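You operate a simulated robot arm through the tools that you are given. There is no shell and no other tool. Be economical: measure what you need, move in short steps, check, and stop when the job is done.

The job below is to be done with a simulated robot arm. You get a single attempt, and the scene is never put back.

JOB
Shake the pink polish on fast, then stand it back in its slot.
Fine: clamp it for one run; leave the clamp open after.

It is judged by the outcome, as a careful person would: the job done as asked, and still so three seconds after it is handed in. It fails if anything else is knocked over, pushed out of place, dropped, spilled or broken.

ROBOT AND FRAMES
A 7-joint arm with a two-finger parallel gripper, fixed in place. Base frame: the origin is at the foot of the arm, x ahead of it, y to its left, z up; the work surface is at about z = 5. Units: mm, degrees, N and s.
With the tool pointing down near the work surface it reaches from about 220 to 580 mm from the base axis. Its first joint turns from -66.0 to 66.0 degrees. Payload 2.5 kg.
The tool frame sits at the grasp point between the pads (the TCP): z along the fingers, y along the line on which they close. The tips reach 23 mm beyond it. Largest opening 94 mm; finger width 38, thickness 10; the body of the gripper, 54 by 96 mm, starts 39 mm behind the TCP.
Orientation is told as [roll, pitch, yaw] about the base's x, y, z axes, in that order, counted from this pose: with the fingers straight down and closing along the base's y, the tool's x points along the base's -x, its y along +y and its z along -z.

CONTROLS
- The arm moves only by the tool play_rows. Its argument "plan" is a list of rows, each an object (a shift or turn left out is 0, a gripper value left out holds the last) with "translation": the shift along the tool's x, y, z in units of 30 mm (1.0 is 30 mm), a list of three; "dr": the turn, a rotation vector about the tool's x, y, z in units of 8 degrees (1.0 is 8 degrees), a list of three; "gripper": the finger opening in mm, from 0 to 94. In form: [{"translation": [dx, dy, dz], "dr": [wx, wy, wz], "gripper": gripper}, ...]. A call has 1 to 12 rows; each row shifts and turns the commanded pose from where the row before left it, along the tool's axes as they then stand. A call with a number of a shift or a turn outside -1 to 1 is refused whole. Each row takes 0.2 s and may step no farther than 50 mm and 8.6 degrees from the row before; otherwise, or with a gripper value out of range, the whole call is refused. A pose out of reach is approached as far as the arm can. The call stops where the force on the tool passes 40 N (or 10 N more than at its start, if that is more) or the arm is blocked; 0.2 s more then pass. The fingers move at their own pace (about 108 mm/s each) and stop on an object; they squeeze with about 30 N. The grip force told is the motor's: it shows also when the fingers shut on nothing. Time passes only in rows, and 0.2 s behind the last, so rows that do not move let the fingers close. The reply holds the time, the measured pose of the TCP, the force on the tool along the base axes, the opening and the grip force, in the units named above and with some noise.
- Cameras (640 x 400 px; columns grow to the right, rows downward): "scene" is fixed at [88.5, -389.9, 558.3]; the picture's right is [0.96, -0.28, 0.00], its down [-0.12, -0.42, -0.90] and it looks along [0.25, 0.86, -0.44] (base axes); focal length 343 px, centre (320, 200). "wrist" rides on the gripper at [86, 16, -74] in the tool frame; the picture's right is [-0.18, 0.98, 0.00], its down [-0.58, -0.11, -0.81] and it looks along [-0.79, -0.15, 0.59] (tool axes); focal length 243 px, centre (320, 200). There is no depth. A picture from a camera that has moved, and an enlarged one, comes with that camera's place and axes in the base frame and with its lens. The place of the scene camera against the robot may be out by one fixed shift of up to 12 mm in any direction.
- get_image(camera): a new picture of that camera. No time passes.
- zoom(camera, box): a new picture of the part [left, top, right, bottom] of that camera's present view, enlarged. No time passes.
- finish_job(): hands the job in; it is judged then, once.

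Go step by step. Nothing tells you positions but the pictures and the camera data: compare them with the known pose of the tool, close in by small moves and look again before you grip or let go. The budget is 120 turns and 84 pictures, counting those below and the enlarged ones. Unless the task says otherwise, let go and move clear before handing in, and close with one line.

The tools are called after "Request:" as name(argument=value, ...) on one line, values as JSON. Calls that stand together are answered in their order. play_rows: Moves the arm, as the interface text tells. Its arguments: {"type":"object","properties":{"plan":{"type":"array"}},"required":["plan"]} The other tools are called the same way: get_image (camera) takes a picture; zoom (camera, box) takes an enlarged picture of a part of a camera's view; finish_job () hands the job in.

At the start:

```text
clock: 0.0
tool_pos: [344.5, 63.0, 371.9]
tool_rot: [-0.1, 0.0, 0.0]
ft_force: [0.0, -0.2, 0.2]
opening: 94.0
gripper_force: 0.0
```

scene: 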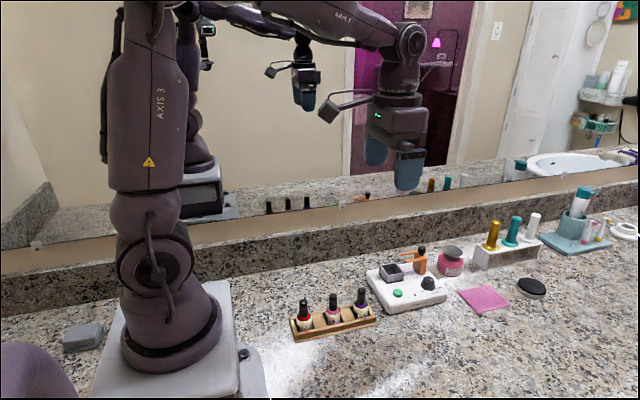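
wrist: 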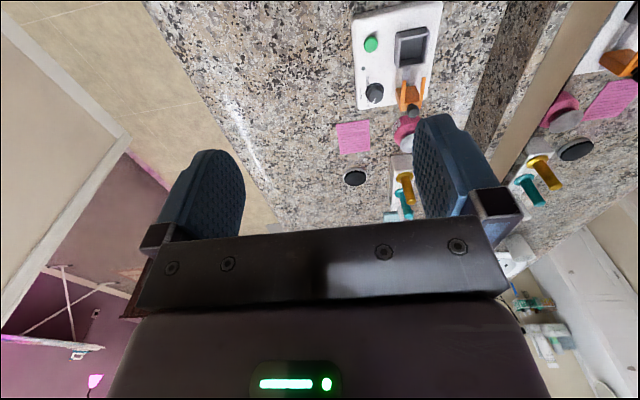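

I see a rack with three polishes (red, pink, purple), a shaker device with green button, dark knob and orange clamp, and a pink note. I'll zoom on the details first.

Request:
zoom(camera="scene", box=[350, 230, 480, 320])

Request:
zoom(camera="scene", box=[280, 275, 390, 350])

Request:
zoom(camera="wrist", box=[320, 0, 460, 200])

Request:
zoom(camera="scene", box=[450, 275, 520, 325])

```text
4.44 times, centred on (415, 275) of scene
camera zoom: at [88.5, -389.9, 558.3], right [0.96, -0.28, 0.0], down [-0.12, -0.42, -0.9], along [0.25, 0.86, -0.44], focal length 1524 px, centre (-102, -133)
```

zoom: 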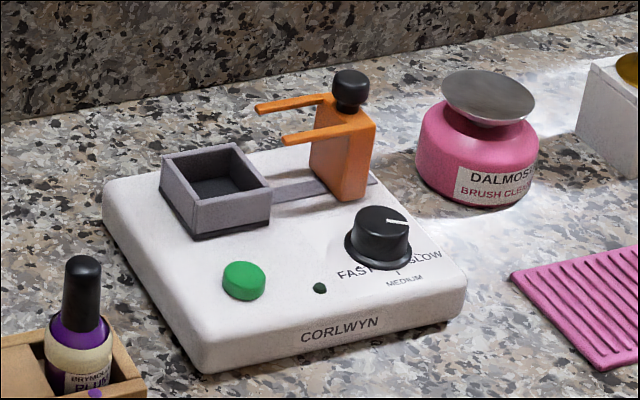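

```text
5.33 times, centred on (335, 312) of scene
camera zoom: at [88.5, -389.9, 558.3], right [0.96, -0.28, 0.0], down [-0.12, -0.42, -0.9], along [0.25, 0.86, -0.44], focal length 1829 px, centre (240, -400)
```

zoom: 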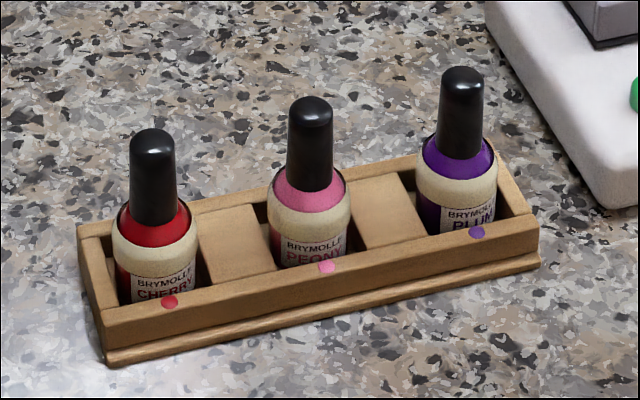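

```text
2.00 times, centred on (390, 100) of wrist
camera zoom: at [257.9, 80.5, 445.9], right [0.18, 0.98, 0.0], down [0.58, -0.11, 0.81], along [0.79, -0.15, -0.59], focal length 485 px, centre (180, 400)
```

zoom: 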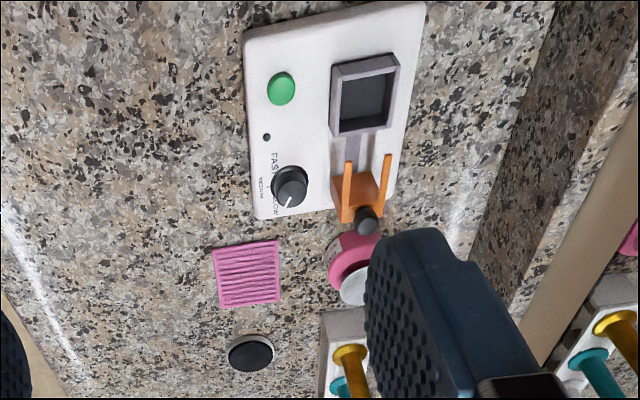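

```text
8.00 times, centred on (485, 300) of scene
camera zoom: at [88.5, -389.9, 558.3], right [0.96, -0.28, 0.0], down [-0.12, -0.42, -0.9], along [0.25, 0.86, -0.44], focal length 2743 px, centre (-1000, -600)
```

zoom: 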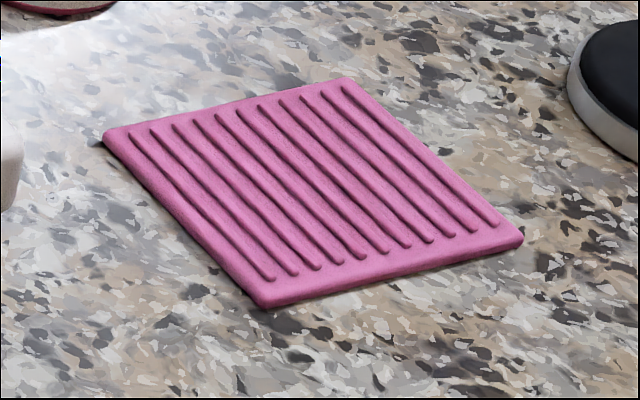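

The dial is on SLOW, so it needs turning to FAST. The clamp looks like a slider along x on a rail at about (511,187), with the cup at about (432,185) and the dial at about (506,132). The pink bottle stands at about (258,97). I'll move closer over the shaker for a look.

Request:
play_rows(plan=[{"translation": [-0.305, 0.317, 0.955]}, {"translation": [-0.305, 0.317, 0.955]}, {"translation": [-0.305, 0.317, 0.955]}, {"translation": [-0.305, 0.317, 0.955]}, {"translation": [-0.305, 0.317, 0.955]}, {"translation": [-0.305, 0.317, 0.955]}])

Request:
get_image(camera="wrist")

Request:
zoom(camera="scene", box=[400, 265, 450, 305])

```text
clock: 1.4
tool_pos: [399.5, 122.9, 200.1]
tool_rot: [0.0, -0.1, 0.1]
ft_force: [-0.2, -0.5, 0.5]
opening: 94.2
gripper_force: 0.0
```

```text
77 pictures are left
camera wrist: at [313.3, 140.2, 273.7], right [0.18, 0.98, 0.0], down [0.58, -0.11, 0.81], along [0.79, -0.15, -0.59], focal length 243 px, centre (320, 200)
```

wrist: 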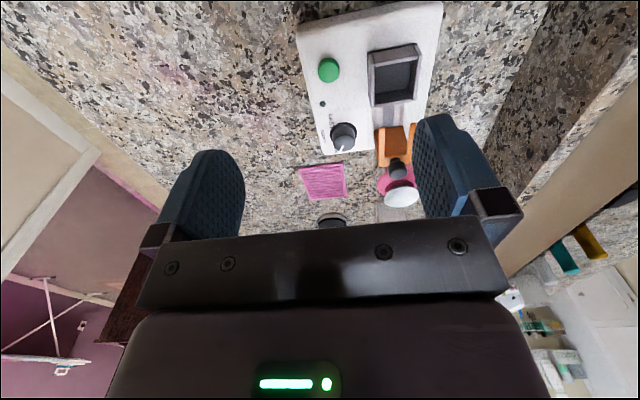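

```text
10.00 times, centred on (425, 285) of scene
camera zoom: at [88.4, -389.9, 558.3], right [0.96, -0.28, 0.0], down [-0.12, -0.42, -0.9], along [0.25, 0.86, -0.44], focal length 3429 px, centre (-730, -650)
```

zoom: 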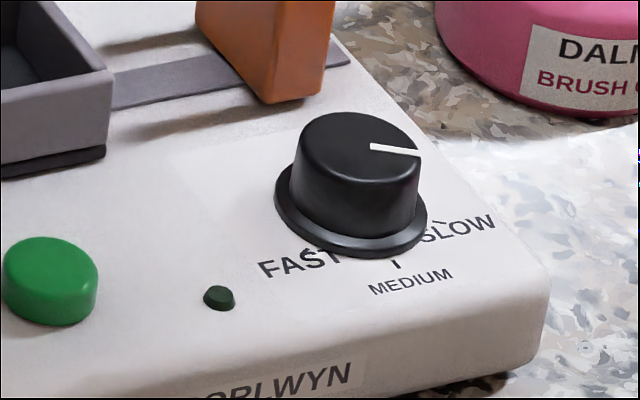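

Request:
zoom(camera="wrist", box=[290, 40, 450, 160])

```text
3.33 times, centred on (370, 100) of wrist
camera zoom: at [313.3, 140.2, 273.7], right [0.18, 0.98, 0.0], down [0.58, -0.11, 0.81], along [0.79, -0.15, -0.59], focal length 809 px, centre (153, 533)
```

zoom: 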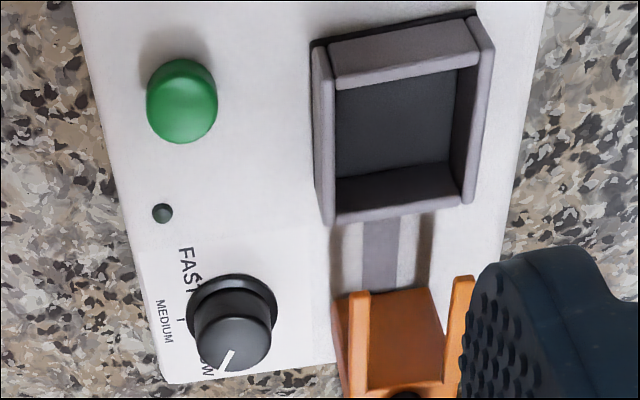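

Dial at about (507,133), top z≈48; it must turn roughly 90–100° clockwise (SLOW → MEDIUM → FAST). I'll go over it and yaw so that the fingers close roughly along x, with the camera on the -y side, clear of the clamp.

Request:
play_rows(plan=[{"translation": [-0.9, 0.085, 0]}, {"translation": [-0.9, 0.085, 0]}, {"translation": [-0.9, 0.085, 0]}, {"translation": [-0.88, 0.085, 0]}, {"dr": [0, 0, -1]}, {"dr": [0, 0, -1]}, {"dr": [0, 0, -1]}, {"dr": [0, 0, -1]}, {"dr": [0, 0, -1]}, {"dr": [0, 0, -1]}, {"dr": [0, 0, -1]}, {"dr": [0, 0, -1]}])

Request:
play_rows(plan=[{"dr": [0, 0, -1]}, {"dr": [0, 0, -1]}, {"dr": [0, 0, -1]}, {"dr": [0, 0, -1]}, {"dr": [0, 0, -1]}, {"dr": [0, 0, -1]}, {"dr": [0, 0, -1]}])

Request:
get_image(camera="wrist")

Request:
get_image(camera="scene")

```text
clock: 4.0
tool_pos: [505.5, 130.6, 199.5]
tool_rot: [0.0, 0.0, 64.2]
ft_force: [-0.6, -0.5, 0.0]
opening: 93.8
gripper_force: 0.1
```

```text
clock: 5.6
tool_pos: [506.6, 129.6, 199.7]
tool_rot: [-0.1, 0.0, 120.2]
ft_force: [-1.0, 0.3, 0.0]
opening: 94.2
gripper_force: 0.0
```

```text
74 pictures are left
camera wrist: at [536.5, 48.7, 274.1], right [-0.94, -0.34, 0.0], down [-0.2, 0.56, 0.81], along [-0.27, 0.76, -0.59], focal length 243 px, centre (320, 200)
```

wrist: 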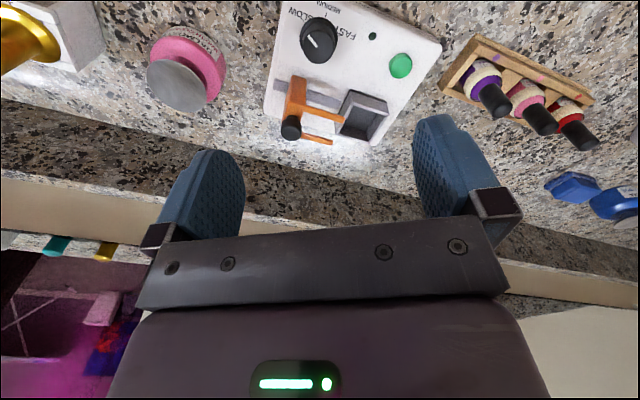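

```text
73 pictures are left
```

scene: 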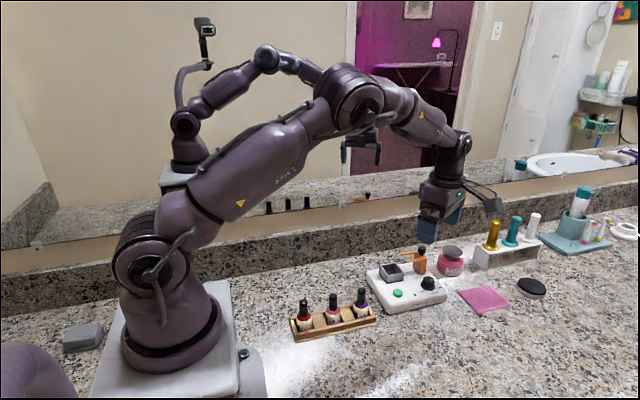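

Request:
zoom(camera="wrist", box=[260, 0, 420, 150])

Request:
zoom(camera="wrist", box=[430, 20, 610, 160])

```text
2.67 times, centred on (340, 75) of wrist
camera zoom: at [536.5, 48.7, 274.1], right [-0.94, -0.34, 0.0], down [-0.2, 0.56, 0.81], along [-0.27, 0.76, -0.59], focal length 647 px, centre (267, 533)
```

zoom: 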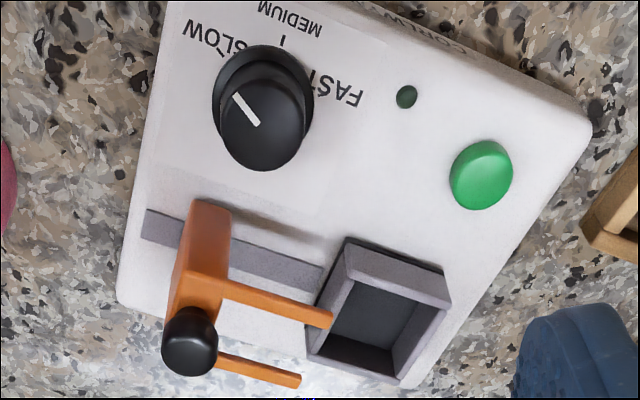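

```text
2.86 times, centred on (520, 90) of wrist
camera zoom: at [536.5, 48.7, 274.1], right [-0.94, -0.34, 0.0], down [-0.2, 0.56, 0.81], along [-0.27, 0.76, -0.59], focal length 693 px, centre (-251, 514)
```

zoom: 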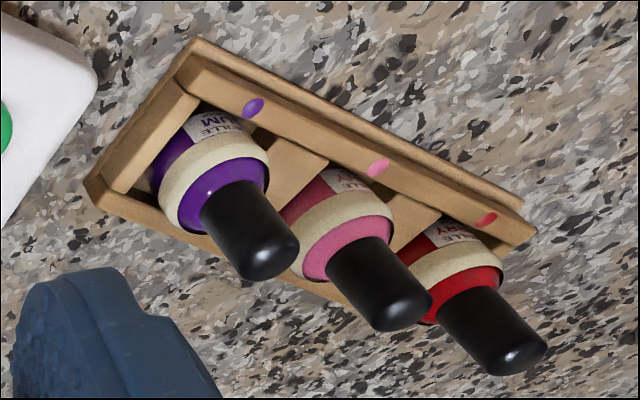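

Pointer sits at about -35° (SLOW); FAST is at about -145°. Centring on the dial and descending part way with a reduced opening.

Request:
play_rows(plan=[{"translation": [-0.066, -0.112, 0.8], "gripper": 56}, {"translation": [0, 0, 1], "dr": [0, 0, -0.6]}, {"translation": [0, 0, 1], "dr": [0, 0, -0.6]}, {"translation": [0, 0, 1]}, {"translation": [0, 0, 0.3]}, {}])

Request:
get_image(camera="wrist")

Request:
zoom(camera="scene", box=[370, 200, 490, 310])

```text
clock: 6.6
tool_pos: [512.3, 136.5, 104.6]
tool_rot: [-0.8, 0.1, 129.6]
ft_force: [0.5, 0.2, 0.3]
opening: 55.9
gripper_force: 0.1
stopped in row 4: the force on the tool passed its limit (the readings are from after the stop); the commanded pose is now the measured one
```

```text
70 pictures are left
camera wrist: at [555.3, 61.1, 178.8], right [-0.87, -0.49, -0.01], down [-0.3, 0.51, 0.81], along [-0.39, 0.71, -0.59], focal length 243 px, centre (320, 200)
```

wrist: 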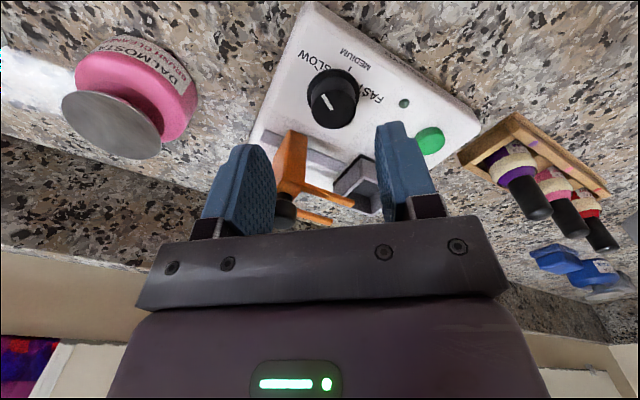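

```text
3.64 times, centred on (430, 255) of scene
camera zoom: at [88.5, -389.9, 558.3], right [0.96, -0.28, 0.0], down [-0.12, -0.42, -0.9], along [0.25, 0.86, -0.44], focal length 1247 px, centre (-80, 0)
```

zoom: 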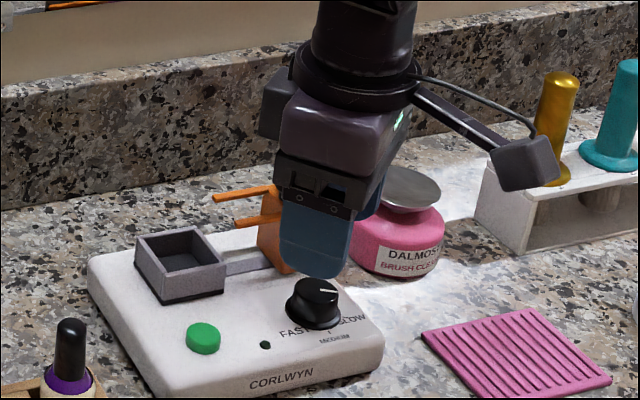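

The descent stopped early on a force spike, so I'm checking what touched.

Request:
zoom(camera="wrist", box=[190, 110, 350, 240])

Request:
zoom(camera="scene", box=[410, 230, 480, 290])

```text
3.08 times, centred on (270, 175) of wrist
camera zoom: at [555.3, 61.1, 178.8], right [-0.87, -0.49, -0.01], down [-0.3, 0.51, 0.81], along [-0.39, 0.71, -0.59], focal length 746 px, centre (474, 277)
```

zoom: 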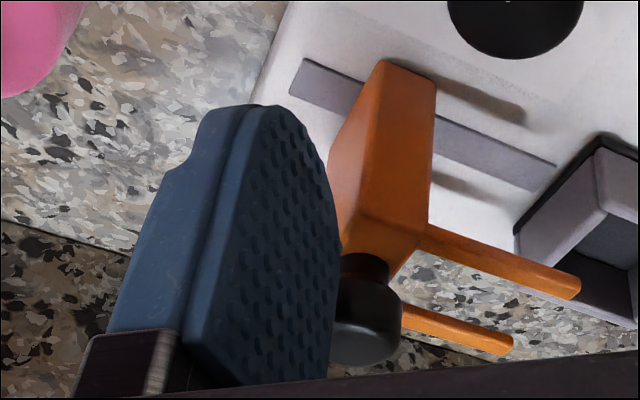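

```text
6.67 times, centred on (445, 260) of scene
camera zoom: at [88.5, -389.9, 558.3], right [0.96, -0.28, 0.0], down [-0.12, -0.42, -0.9], along [0.25, 0.86, -0.44], focal length 2286 px, centre (-513, -200)
```

zoom: 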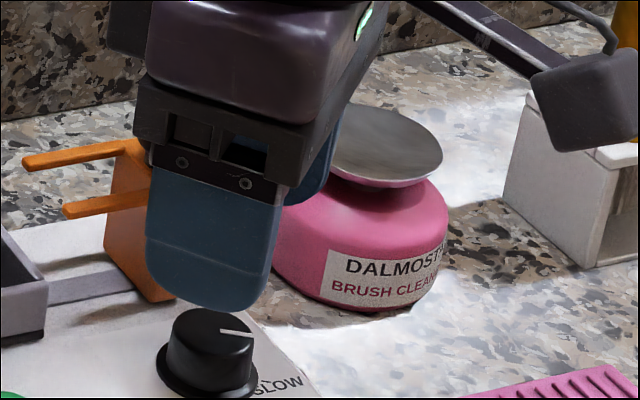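

Nothing appears to touch (ball knob computed at (513,184,96), about 8 mm clear). I'll back up slightly, recentre, take the yaw back a little and descend gently.

Request:
play_rows(plan=[{"translation": [0, 0.17, -0.2]}, {"dr": [0, 0, 0.6]}, {"dr": [0, 0, 0.6]}, {}])

Request:
play_rows(plan=[{"translation": [0, 0, 0.3]}, {"translation": [0, 0, 0.3]}, {"translation": [0, 0, 0.3]}, {}])

```text
clock: 7.6
tool_pos: [508.8, 134.5, 110.4]
tool_rot: [-0.6, 0.0, 120.1]
ft_force: [-0.5, -0.2, 0.4]
opening: 55.9
gripper_force: 0.0
```

```text
clock: 8.6
tool_pos: [509.0, 133.8, 82.9]
tool_rot: [-0.7, 0.1, 120.0]
ft_force: [0.8, 1.3, 0.1]
opening: 56.1
gripper_force: 0.0
```

Request:
get_image(camera="wrist")

Request:
zoom(camera="scene", box=[390, 230, 470, 300])

```text
66 pictures are left
camera wrist: at [538.5, 51.8, 157.0], right [-0.94, -0.33, -0.01], down [-0.21, 0.55, 0.81], along [-0.26, 0.76, -0.59], focal length 243 px, centre (320, 200)
```

wrist: 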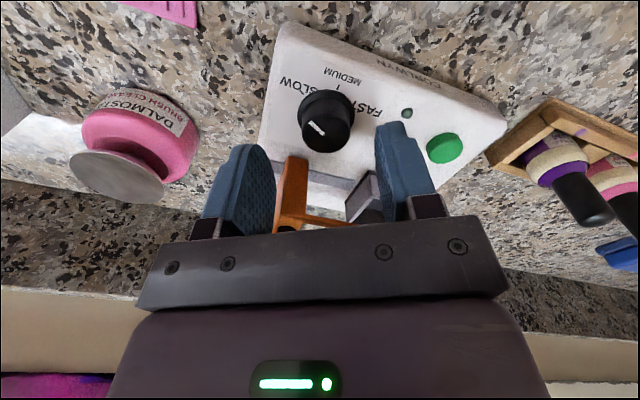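

```text
5.71 times, centred on (430, 265) of scene
camera zoom: at [88.5, -389.9, 558.3], right [0.96, -0.28, 0.0], down [-0.12, -0.42, -0.9], along [0.25, 0.86, -0.44], focal length 1960 px, centre (-309, -171)
```

zoom: 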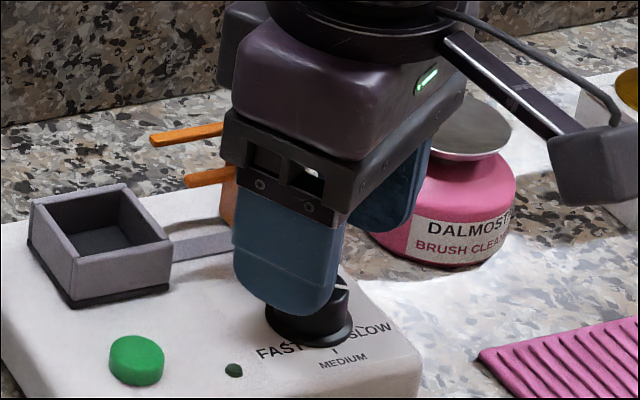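

Fingers straddle the dial well. Descending to grip height.

Request:
play_rows(plan=[{"translation": [0, 0, 0.3]}, {"translation": [0, 0, 0.3]}, {"translation": [0, 0, 0.22]}, {}])

Request:
get_image(camera="wrist")

Request:
zoom(camera="scene", box=[390, 230, 470, 300])

```text
clock: 9.6
tool_pos: [509.3, 134.7, 57.9]
tool_rot: [-0.8, 0.0, 120.1]
ft_force: [-0.4, 0.0, 1.2]
opening: 56.1
gripper_force: 0.1
```

```text
64 pictures are left
camera wrist: at [538.2, 52.1, 132.8], right [-0.94, -0.33, -0.01], down [-0.21, 0.55, 0.81], along [-0.26, 0.76, -0.59], focal length 243 px, centre (320, 200)
```

wrist: 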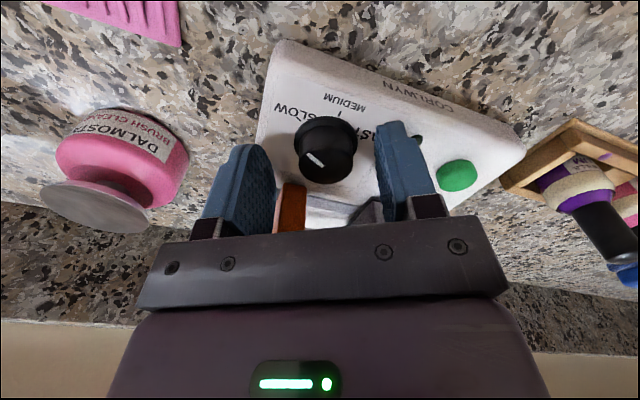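

```text
5.71 times, centred on (430, 265) of scene
camera zoom: at [88.5, -389.9, 558.3], right [0.96, -0.28, 0.0], down [-0.12, -0.42, -0.9], along [0.25, 0.86, -0.44], focal length 1960 px, centre (-309, -171)
```

zoom: 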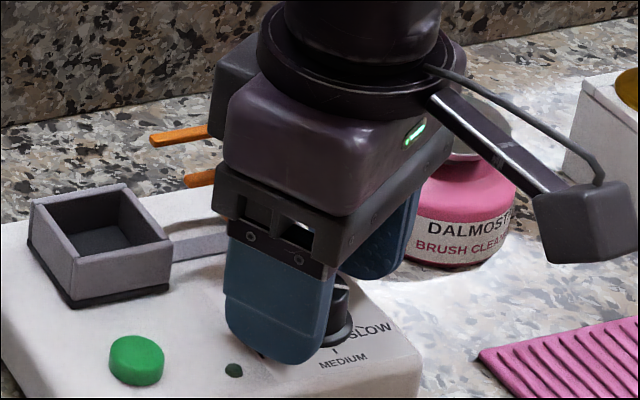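

Request:
play_rows(plan=[{"translation": [0, 0, 0.12]}, {"gripper": 20}, {}, {}])

Request:
get_image(camera="wrist")

```text
clock: 10.6
tool_pos: [506.3, 132.5, 55.2]
tool_rot: [0.0, -0.1, 120.0]
ft_force: [-29.5, -11.8, 19.1]
opening: 27.7
gripper_force: 44.8
```

```text
62 pictures are left
camera wrist: at [536.3, 51.2, 129.1], right [-0.94, -0.33, 0.0], down [-0.2, 0.56, 0.81], along [-0.27, 0.76, -0.59], focal length 243 px, centre (320, 200)
```

wrist: 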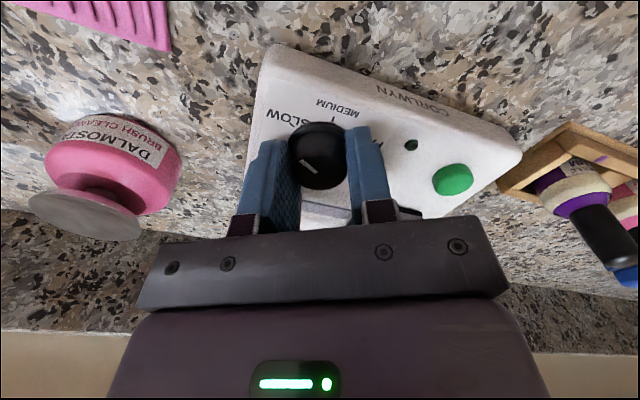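

Gripped (27.7 mm), with a side load because the dial is ~3 mm off the command. I'll relieve that first.

Request:
play_rows(plan=[{"translation": [0, 0.11, 0]}, {}])

```text
clock: 11.2
tool_pos: [505.6, 133.1, 55.5]
tool_rot: [-0.8, 0.0, 120.0]
ft_force: [0.2, 0.4, -0.1]
opening: 27.9
gripper_force: 44.8
```

Unloaded. Now turning clockwise 40°.

Request:
play_rows(plan=[{"dr": [0, 0, 0.8]}, {"dr": [0, 0, 0.8]}, {"dr": [0, 0, 0.8]}, {"dr": [0, 0, 0.8]}, {"dr": [0, 0, 0.8]}, {"dr": [0, 0, 0.8]}, {}])

Request:
get_image(camera="wrist")

Request:
zoom(camera="scene", box=[390, 230, 470, 300])

```text
clock: 11.9
tool_pos: [503.4, 132.9, 55.8]
tool_rot: [-0.2, -0.1, 105.7]
ft_force: [-9.6, -5.1, 5.2]
opening: 33.7
gripper_force: 15.4
stopped in row 3: the force on the tool passed its limit (the readings are from after the stop); the commanded pose is now the measured one
```

```text
61 pictures are left
camera wrist: at [511.9, 46.3, 129.5], right [-1.0, -0.09, 0.0], down [-0.06, 0.59, 0.81], along [-0.07, 0.8, -0.59], focal length 243 px, centre (320, 200)
```

wrist: 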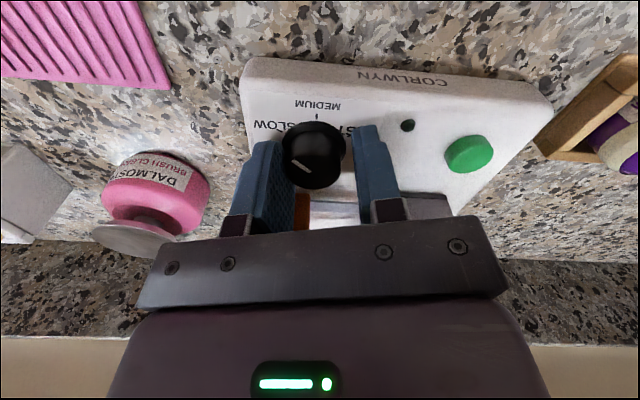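

```text
5.71 times, centred on (430, 265) of scene
camera zoom: at [88.4, -389.9, 558.3], right [0.96, -0.28, 0.0], down [-0.12, -0.42, -0.9], along [0.25, 0.86, -0.44], focal length 1960 px, centre (-309, -171)
```

zoom: 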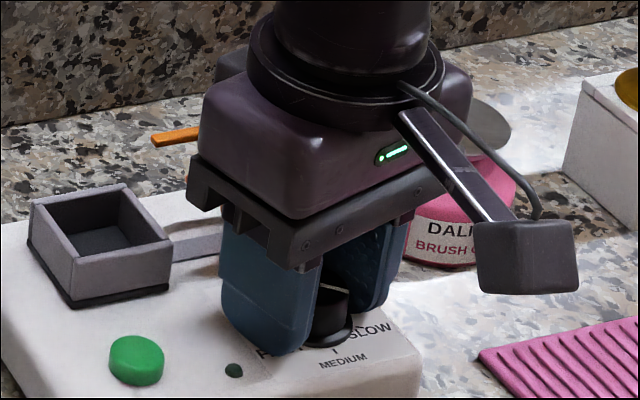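

Request:
zoom(camera="wrist", box=[230, 80, 410, 230])

Request:
play_rows(plan=[{}, {}])

```text
2.67 times, centred on (320, 155) of wrist
camera zoom: at [511.9, 46.3, 129.5], right [-1.0, -0.09, 0.0], down [-0.06, 0.59, 0.81], along [-0.07, 0.8, -0.59], focal length 647 px, centre (320, 320)
```

zoom: 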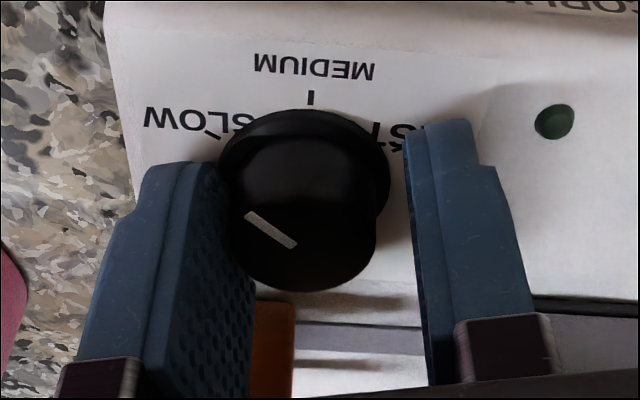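

```text
clock: 12.5
tool_pos: [502.8, 133.5, 56.4]
tool_rot: [-0.2, -0.2, 105.5]
ft_force: [-14.9, -6.8, 8.3]
opening: 33.8
gripper_force: 15.5
```

The rotation made the TCP drift a few mm and the grip opened up. I'll open, lift slightly and recheck the centring.

Request:
play_rows(plan=[{"gripper": 50}, {}, {"translation": [0, 0, -0.1]}, {}, {}])

Request:
zoom(camera="wrist", box=[200, 50, 440, 230])

Request:
zoom(camera="scene", box=[390, 230, 470, 300])

```text
clock: 13.7
tool_pos: [505.4, 134.2, 59.5]
tool_rot: [-0.6, -0.2, 105.3]
ft_force: [-1.4, -0.3, -0.1]
opening: 50.2
gripper_force: 0.1
```

```text
2.22 times, centred on (320, 140) of wrist
camera zoom: at [512.4, 46.7, 133.4], right [-1.0, -0.08, -0.01], down [-0.05, 0.59, 0.81], along [-0.06, 0.81, -0.59], focal length 539 px, centre (320, 333)
```

zoom: 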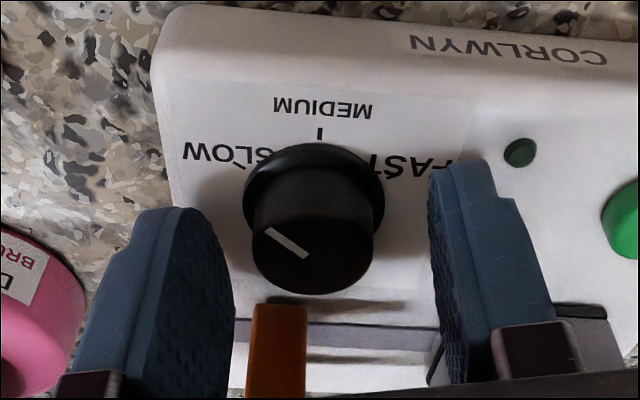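

```text
5.71 times, centred on (430, 265) of scene
camera zoom: at [88.5, -389.9, 558.3], right [0.96, -0.28, 0.0], down [-0.12, -0.42, -0.9], along [0.25, 0.86, -0.44], focal length 1960 px, centre (-309, -171)
```

zoom: 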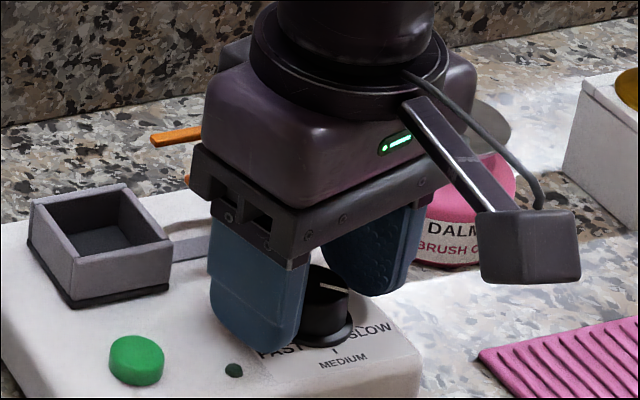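

The dial appears at about (507.5,133.5), and the tool is ~2 mm off in x. I'll recentre and grip again at this yaw.

Request:
play_rows(plan=[{"translation": [0.035, -0.067, 0.03]}, {}, {"gripper": 24}, {}, {}])

Request:
zoom(camera="wrist", box=[200, 50, 440, 230])

```text
clock: 14.9
tool_pos: [506.6, 131.5, 58.9]
tool_rot: [-0.4, -0.1, 105.2]
ft_force: [10.1, 1.9, -2.2]
opening: 27.3
gripper_force: 44.7
```

```text
2.22 times, centred on (320, 140) of wrist
camera zoom: at [514.3, 45.7, 132.0], right [-1.0, -0.08, -0.01], down [-0.05, 0.59, 0.81], along [-0.06, 0.81, -0.59], focal length 539 px, centre (320, 333)
```

zoom: 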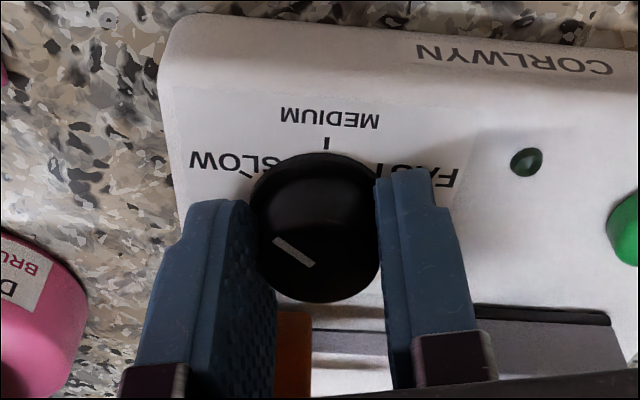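

Well centred now with little side load. Turning slowly.

Request:
play_rows(plan=[{"dr": [0, 0, 0.4]}, {"dr": [0, 0, 0.4]}, {"dr": [0, 0, 0.4]}, {}])

Request:
zoom(camera="wrist", box=[200, 50, 440, 230])

```text
clock: 15.9
tool_pos: [507.6, 132.8, 59.2]
tool_rot: [-0.4, -0.2, 95.7]
ft_force: [26.2, 7.7, -8.3]
opening: 27.3
gripper_force: 44.8
```

```text
2.22 times, centred on (320, 140) of wrist
camera zoom: at [499.4, 45.7, 131.9], right [-1.0, 0.09, -0.01], down [0.04, 0.59, 0.81], along [0.07, 0.81, -0.59], focal length 539 px, centre (320, 333)
```

zoom: 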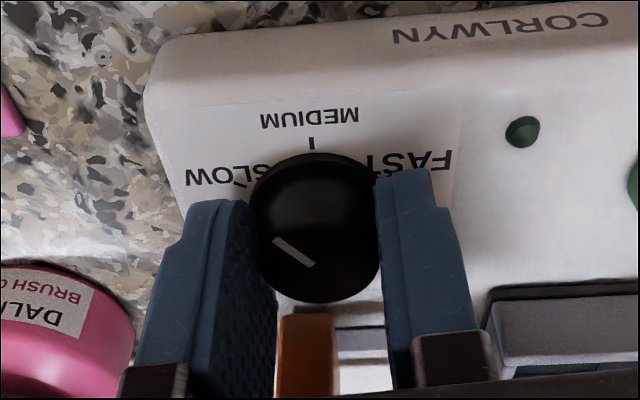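

The dial turns with the gripper. A side load builds up, so I'll relieve it and carry on with compensation.

Request:
play_rows(plan=[{"translation": [-0.01, -0.09, -0.02]}, {}])

Request:
play_rows(plan=[{"dr": [0, 0, 0.4], "translation": [0, -0.018, 0]}, {"dr": [0, 0, 0.4], "translation": [0, -0.018, 0]}, {"dr": [0, 0, 0.4], "translation": [0, -0.018, 0]}, {}])

```text
clock: 16.5
tool_pos: [507.0, 134.4, 58.5]
tool_rot: [0.1, -0.2, 95.7]
ft_force: [-3.9, -3.9, 7.7]
opening: 27.5
gripper_force: 45.1
```

```text
clock: 17.3
tool_pos: [506.8, 131.6, 57.9]
tool_rot: [0.4, 0.0, 87.9]
ft_force: [-2.6, -0.7, 2.5]
opening: 27.6
gripper_force: 44.6
stopped in row 3: the force on the tool passed its limit (the readings are from after the stop); the commanded pose is now the measured one
```

Request:
play_rows(plan=[{"dr": [0, 0, 0.3]}, {}, {"dr": [0, 0, 0.3]}, {}])

Request:
zoom(camera="wrist", box=[200, 50, 440, 230])

```text
clock: 18.3
tool_pos: [507.9, 131.6, 57.0]
tool_rot: [0.2, 0.0, 83.1]
ft_force: [-1.5, -0.2, 3.5]
opening: 27.3
gripper_force: 44.8
```

```text
2.22 times, centred on (320, 140) of wrist
camera zoom: at [481.7, 49.9, 132.4], right [-0.95, 0.3, 0.01], down [0.18, 0.56, 0.81], along [0.24, 0.77, -0.59], focal length 539 px, centre (320, 333)
```

zoom: 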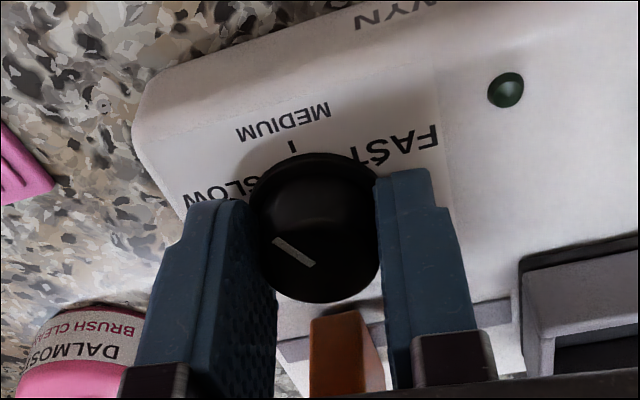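

Request:
play_rows(plan=[{"dr": [0, 0, 0.3]}, {}, {"dr": [0, 0, 0.3]}, {}, {"dr": [0, 0, 0.3]}, {}])

Request:
zoom(camera="wrist", box=[200, 50, 440, 230])

Request:
zoom(camera="scene", box=[390, 230, 470, 300])

```text
clock: 19.7
tool_pos: [506.0, 133.3, 57.8]
tool_rot: [0.3, 0.1, 76.0]
ft_force: [-11.3, -1.3, 18.4]
opening: 27.1
gripper_force: 45.3
```

```text
2.22 times, centred on (320, 140) of wrist
camera zoom: at [471.6, 53.9, 132.5], right [-0.91, 0.42, 0.01], down [0.25, 0.54, 0.8], along [0.33, 0.73, -0.59], focal length 539 px, centre (320, 333)
```

zoom: 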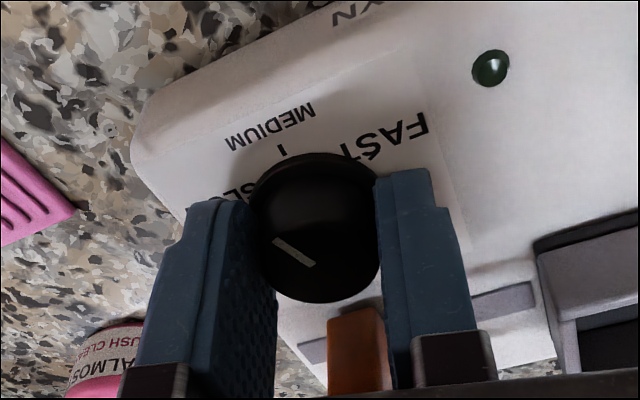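

```text
5.71 times, centred on (430, 265) of scene
camera zoom: at [88.4, -389.9, 558.3], right [0.96, -0.28, 0.0], down [-0.12, -0.42, -0.9], along [0.25, 0.86, -0.44], focal length 1960 px, centre (-309, -171)
```

zoom: 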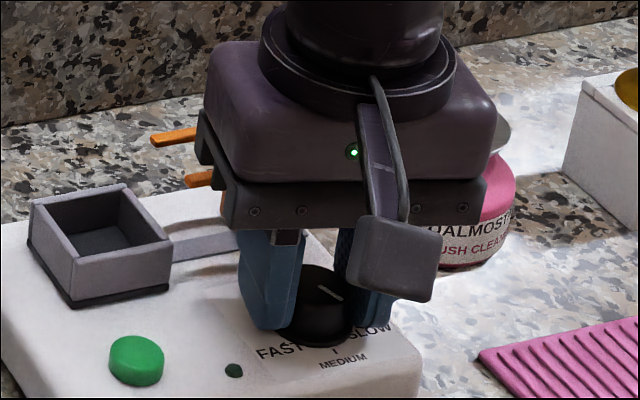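

Good progress. Releasing, lifting clear and winding the wrist back for a second grip.

Request:
play_rows(plan=[{"gripper": 50}, {}, {"translation": [0, 0, -0.4]}, {"translation": [0, 0, -0.4]}, {}])

Request:
zoom(camera="wrist", box=[200, 50, 440, 230])

Request:
play_rows(plan=[{"dr": [0, 0, -0.8]}, {"dr": [0, 0, -0.8]}, {"dr": [0, 0, -0.8]}, {"dr": [0, 0, -0.8]}, {"dr": [0, 0, -0.8]}, {"dr": [0, 0, -0.8]}, {"dr": [0, 0, -0.8]}, {}, {}])

Request:
get_image(camera="wrist")

```text
clock: 20.9
tool_pos: [507.7, 132.9, 82.4]
tool_rot: [0.4, 0.1, 75.9]
ft_force: [-0.2, -0.4, -0.2]
opening: 49.9
gripper_force: 0.0
```

```text
2.22 times, centred on (320, 140) of wrist
camera zoom: at [471.2, 53.5, 156.4], right [-0.91, 0.42, 0.01], down [0.25, 0.54, 0.8], along [0.33, 0.73, -0.59], focal length 539 px, centre (320, 333)
```

zoom: 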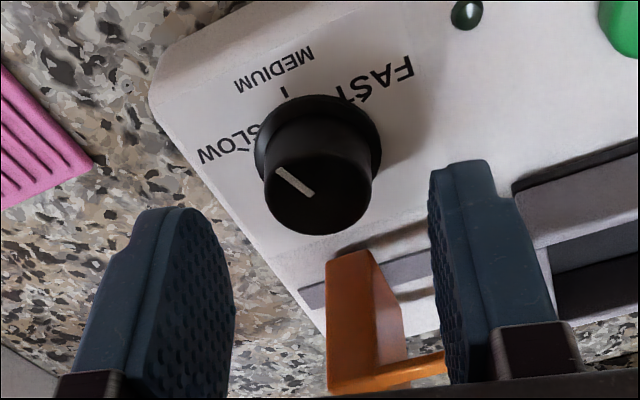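

```text
clock: 22.9
tool_pos: [507.2, 132.9, 83.0]
tool_rot: [0.4, -0.2, 120.7]
ft_force: [1.1, 0.2, -0.1]
opening: 49.9
gripper_force: 0.0
```

```text
50 pictures are left
camera wrist: at [538.6, 51.4, 155.8], right [-0.94, -0.34, 0.01], down [-0.2, 0.55, 0.81], along [-0.28, 0.76, -0.59], focal length 243 px, centre (320, 200)
```

wrist: 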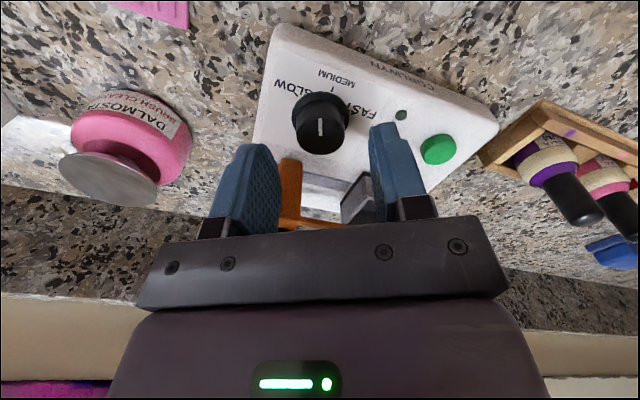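

Pointer now near -70°. Second grip.

Request:
play_rows(plan=[{"translation": [0, 0, 0.4]}, {"translation": [0, 0, 0.4]}, {}, {"gripper": 24}, {}, {}])

```text
clock: 24.3
tool_pos: [508.0, 133.5, 57.5]
tool_rot: [0.4, -0.2, 120.7]
ft_force: [-7.5, -3.1, 1.6]
opening: 27.2
gripper_force: 44.7
```

Request:
play_rows(plan=[{"dr": [0, 0, 0.4], "translation": [0, -0.01, 0]}, {}, {"dr": [0, 0, 0.4], "translation": [0, -0.01, 0]}, {}, {"dr": [0, 0, 0.4], "translation": [0, -0.01, 0]}, {}, {"dr": [0, 0, 0.4], "translation": [0, -0.01, 0]}, {}])

```text
clock: 26.1
tool_pos: [506.8, 133.0, 57.8]
tool_rot: [0.6, -0.1, 107.8]
ft_force: [-17.2, -10.5, -2.7]
opening: 27.5
gripper_force: 45.1
```

Request:
play_rows(plan=[{"translation": [0.02, 0.06, 0]}, {"dr": [0, 0, 0.4]}, {}, {"dr": [0, 0, 0.4]}, {}, {"dr": [0, 0, 0.4]}, {}, {"dr": [0, 0, 0.4]}, {}])

```text
clock: 27.2
tool_pos: [506.9, 133.1, 58.0]
tool_rot: [0.1, -0.3, 101.4]
ft_force: [1.8, 2.4, -3.7]
opening: 27.1
gripper_force: 45.7
stopped in row 5: the force on the tool passed its limit (the readings are from after the stop); the commanded pose is now the measured one
```

Request:
play_rows(plan=[{"dr": [0, 0, 0.3]}, {}, {"dr": [0, 0, 0.3]}, {}, {"dr": [0, 0, 0.3]}, {}, {"dr": [0, 0, 0.3]}, {}])

Request:
zoom(camera="wrist", box=[200, 50, 440, 230])

```text
clock: 29.0
tool_pos: [506.5, 133.1, 58.5]
tool_rot: [-0.1, -0.3, 91.9]
ft_force: [23.6, 5.2, -27.7]
opening: 27.3
gripper_force: 45.2
```

```text
2.22 times, centred on (320, 140) of wrist
camera zoom: at [494.0, 47.0, 131.4], right [-0.99, 0.15, 0.0], down [0.09, 0.58, 0.81], along [0.12, 0.8, -0.59], focal length 539 px, centre (320, 333)
```

zoom: 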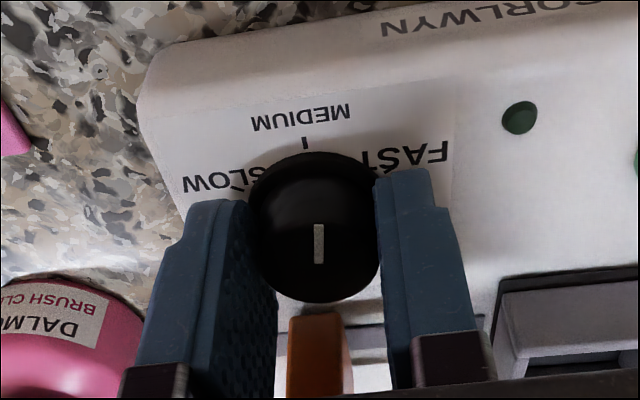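

Request:
play_rows(plan=[{"translation": [0, -0.06, 0.05]}, {}, {"dr": [0, 0, 0.3]}, {}, {"dr": [0, 0, 0.3]}, {}, {"dr": [0, 0, 0.3]}, {}])

```text
clock: 30.1
tool_pos: [507.1, 133.0, 58.4]
tool_rot: [0.5, 0.0, 88.6]
ft_force: [-3.4, -0.6, 1.3]
opening: 27.1
gripper_force: 45.1
stopped in row 5: the force on the tool passed its limit (the readings are from after the stop); the commanded pose is now the measured one
```

Request:
play_rows(plan=[{"dr": [0, 0, 0.25]}, {}, {"dr": [0, 0, 0.25]}, {}, {"dr": [0, 0, 0.25]}, {}, {"dr": [0, 0, 0.25]}, {}])

```text
clock: 31.9
tool_pos: [507.6, 133.2, 57.9]
tool_rot: [0.5, 0.0, 80.5]
ft_force: [-11.8, -3.7, 11.4]
opening: 27.3
gripper_force: 45.1
```

Request:
play_rows(plan=[{"translation": [0, 0.03, -0.02]}, {"dr": [0, 0, 0.25]}, {}, {"dr": [0, 0, 0.25]}, {}])

Request:
play_rows(plan=[{"gripper": 50}, {}, {"translation": [0, 0, -0.4]}, {"translation": [0, 0, -0.4]}, {}, {}])

Request:
zoom(camera="wrist", box=[200, 50, 440, 230])

```text
clock: 33.1
tool_pos: [507.8, 132.7, 58.0]
tool_rot: [0.4, -0.1, 76.4]
ft_force: [18.8, -0.4, -21.2]
opening: 27.3
gripper_force: 44.6
```

```text
clock: 34.5
tool_pos: [507.2, 133.4, 82.6]
tool_rot: [0.5, 0.0, 76.6]
ft_force: [1.0, 0.4, 0.4]
opening: 49.9
gripper_force: 0.0
```

```text
2.22 times, centred on (320, 140) of wrist
camera zoom: at [471.6, 53.7, 156.3], right [-0.91, 0.41, 0.01], down [0.25, 0.54, 0.81], along [0.32, 0.74, -0.59], focal length 539 px, centre (320, 333)
```

zoom: 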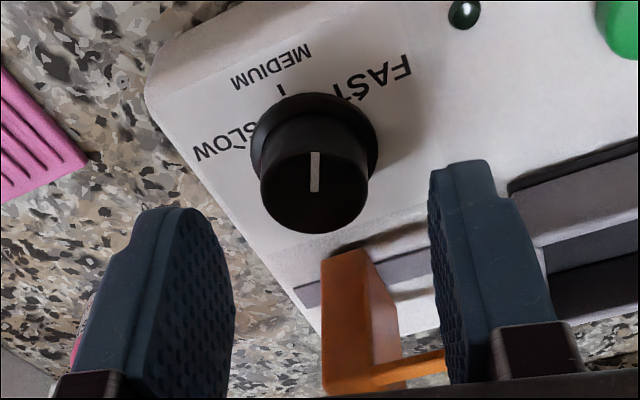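

Pointer at about -115°; FAST tick at about -140°. A third grip for the last ~25°.

Request:
play_rows(plan=[{"dr": [0, 0, -0.8]}, {"dr": [0, 0, -0.8]}, {"dr": [0, 0, -0.8]}, {"dr": [0, 0, -0.8]}, {}, {}, {"translation": [0, 0, 0.4]}, {"translation": [0, 0, 0.4]}, {}, {"gripper": 24}, {}, {}])

Request:
play_rows(plan=[{"dr": [0, 0, 0.3]}, {}, {"dr": [0, 0, 0.3]}, {}, {"dr": [0, 0, 0.3]}, {}, {"dr": [0, 0, 0.3]}, {}])

```text
clock: 37.1
tool_pos: [506.6, 132.3, 57.8]
tool_rot: [0.4, -0.2, 102.2]
ft_force: [-4.1, -0.9, 1.5]
opening: 27.4
gripper_force: 45.0
```

```text
clock: 38.8
tool_pos: [507.7, 131.9, 57.1]
tool_rot: [0.3, -0.3, 92.8]
ft_force: [2.1, -0.6, -3.3]
opening: 26.9
gripper_force: 45.3
stopped in row 8: the force on the tool passed its limit (the readings are from after the stop); the commanded pose is now the measured one
```

Request:
play_rows(plan=[{"dr": [0, 0, 0.3]}, {}, {"dr": [0, 0, 0.3]}, {}, {"dr": [0, 0, 0.3]}, {}, {"dr": [0, 0, 0.3]}, {}, {"dr": [0, 0, 0.3]}, {}, {"dr": [0, 0, 0.2]}, {}])

Request:
zoom(camera="wrist", box=[200, 50, 440, 230])

```text
clock: 41.4
tool_pos: [506.6, 132.5, 57.5]
tool_rot: [0.2, -0.2, 79.1]
ft_force: [4.3, -2.6, 2.8]
opening: 27.0
gripper_force: 44.8
```

```text
2.22 times, centred on (320, 140) of wrist
camera zoom: at [475.8, 51.8, 131.1], right [-0.93, 0.37, 0.0], down [0.22, 0.55, 0.81], along [0.29, 0.75, -0.59], focal length 539 px, centre (320, 333)
```

zoom: 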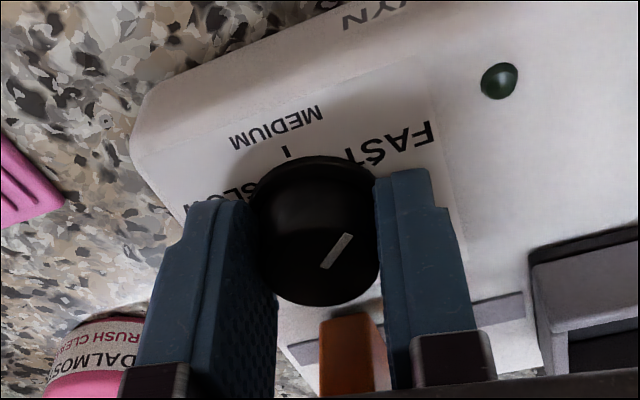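

Request:
play_rows(plan=[{"gripper": 50}, {}, {"translation": [0, 0, -0.5]}, {"translation": [0, 0, -0.8]}, {"translation": [0, 0, -1]}, {}])

Request:
zoom(camera="wrist", box=[240, 0, 420, 150])

Request:
zoom(camera="scene", box=[370, 225, 470, 315])

```text
clock: 42.8
tool_pos: [506.6, 131.0, 127.4]
tool_rot: [0.3, -0.1, 79.2]
ft_force: [0.1, 0.3, -0.2]
opening: 49.9
gripper_force: 0.2
```

```text
2.67 times, centred on (330, 75) of wrist
camera zoom: at [475.9, 50.5, 200.6], right [-0.93, 0.37, 0.01], down [0.22, 0.55, 0.81], along [0.29, 0.75, -0.59], focal length 647 px, centre (293, 533)
```

zoom: 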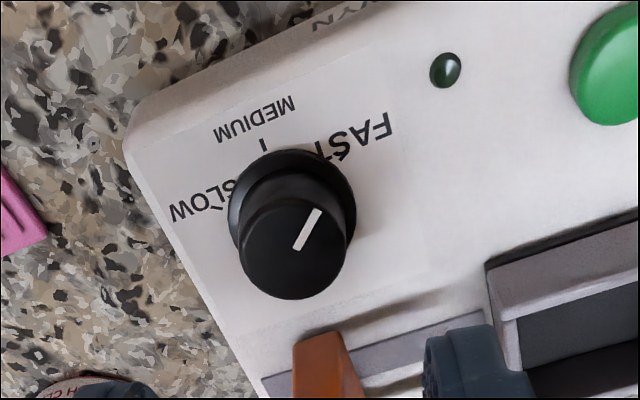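

```text
4.44 times, centred on (420, 270) of scene
camera zoom: at [88.5, -389.9, 558.3], right [0.96, -0.28, 0.0], down [-0.12, -0.42, -0.9], along [0.25, 0.86, -0.44], focal length 1524 px, centre (-124, -111)
```

zoom: 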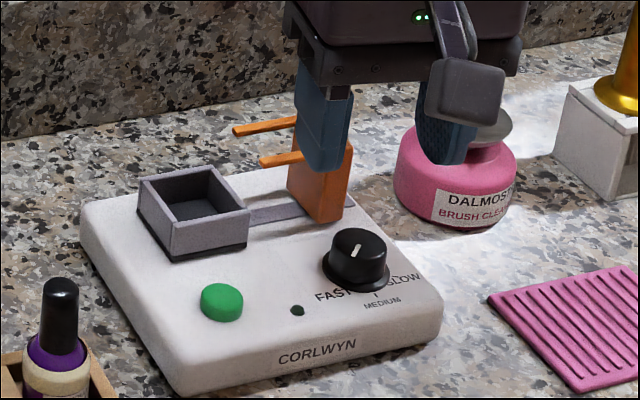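

The pointer looks close to FAST; a close zoom will confirm the alignment with the tick.

Request:
zoom(camera="wrist", box=[290, 30, 350, 90])

Request:
zoom(camera="scene", box=[410, 265, 450, 300])

```text
6.67 times, centred on (320, 60) of wrist
camera zoom: at [475.9, 50.5, 200.6], right [-0.93, 0.37, 0.01], down [0.22, 0.55, 0.81], along [0.29, 0.75, -0.59], focal length 1618 px, centre (320, 1133)
```

zoom: 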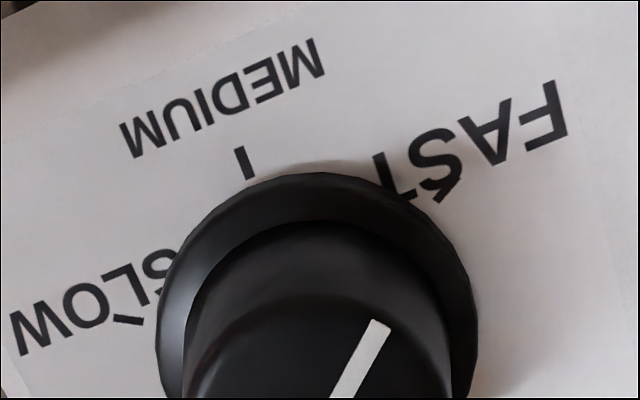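

```text
11.43 times, centred on (430, 282) of scene
camera zoom: at [88.5, -389.9, 558.3], right [0.96, -0.28, 0.0], down [-0.12, -0.42, -0.9], along [0.25, 0.86, -0.44], focal length 3919 px, centre (-937, -743)
```

zoom: 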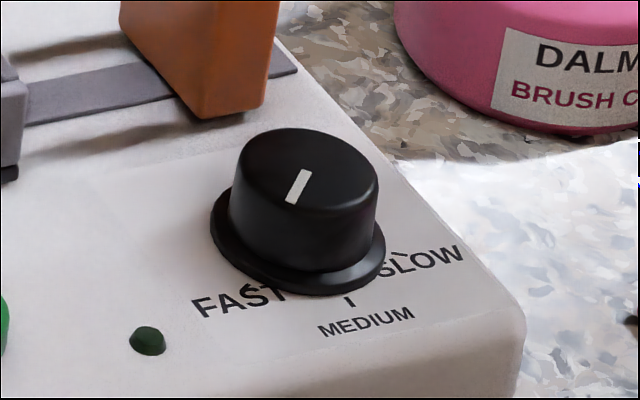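

Comparing ticks: SLOW ≈ -32°, MEDIUM ≈ -90°, FAST ≈ -148°. The pointer is at about -138°, so about 10–11° more is needed.

Request:
play_rows(plan=[{"translation": [0, 0, 1], "dr": [0, 0, -0.7]}, {"translation": [0, 0, 0.6], "dr": [0, 0, -0.7]}, {"dr": [0, 0, -0.7]}, {}, {"translation": [0, 0.0, 0.4]}, {"translation": [0, 0, 0.3]}, {}, {"gripper": 24}, {}, {}])

Request:
play_rows(plan=[{"dr": [0, 0, 0.28]}, {}, {"dr": [0, 0, 0.28]}, {}, {"dr": [0, 0, 0.28]}, {}, {"dr": [0, 0, 0.28]}, {}, {"dr": [0, 0, 0.28]}, {}])

```text
clock: 45.0
tool_pos: [506.4, 131.1, 57.2]
tool_rot: [0.2, -0.3, 96.0]
ft_force: [-3.9, -1.1, 7.9]
opening: 27.6
gripper_force: 44.8
```

```text
clock: 47.1
tool_pos: [507.9, 132.4, 57.6]
tool_rot: [0.2, -0.2, 84.7]
ft_force: [16.6, 3.1, -22.1]
opening: 27.5
gripper_force: 44.8
```

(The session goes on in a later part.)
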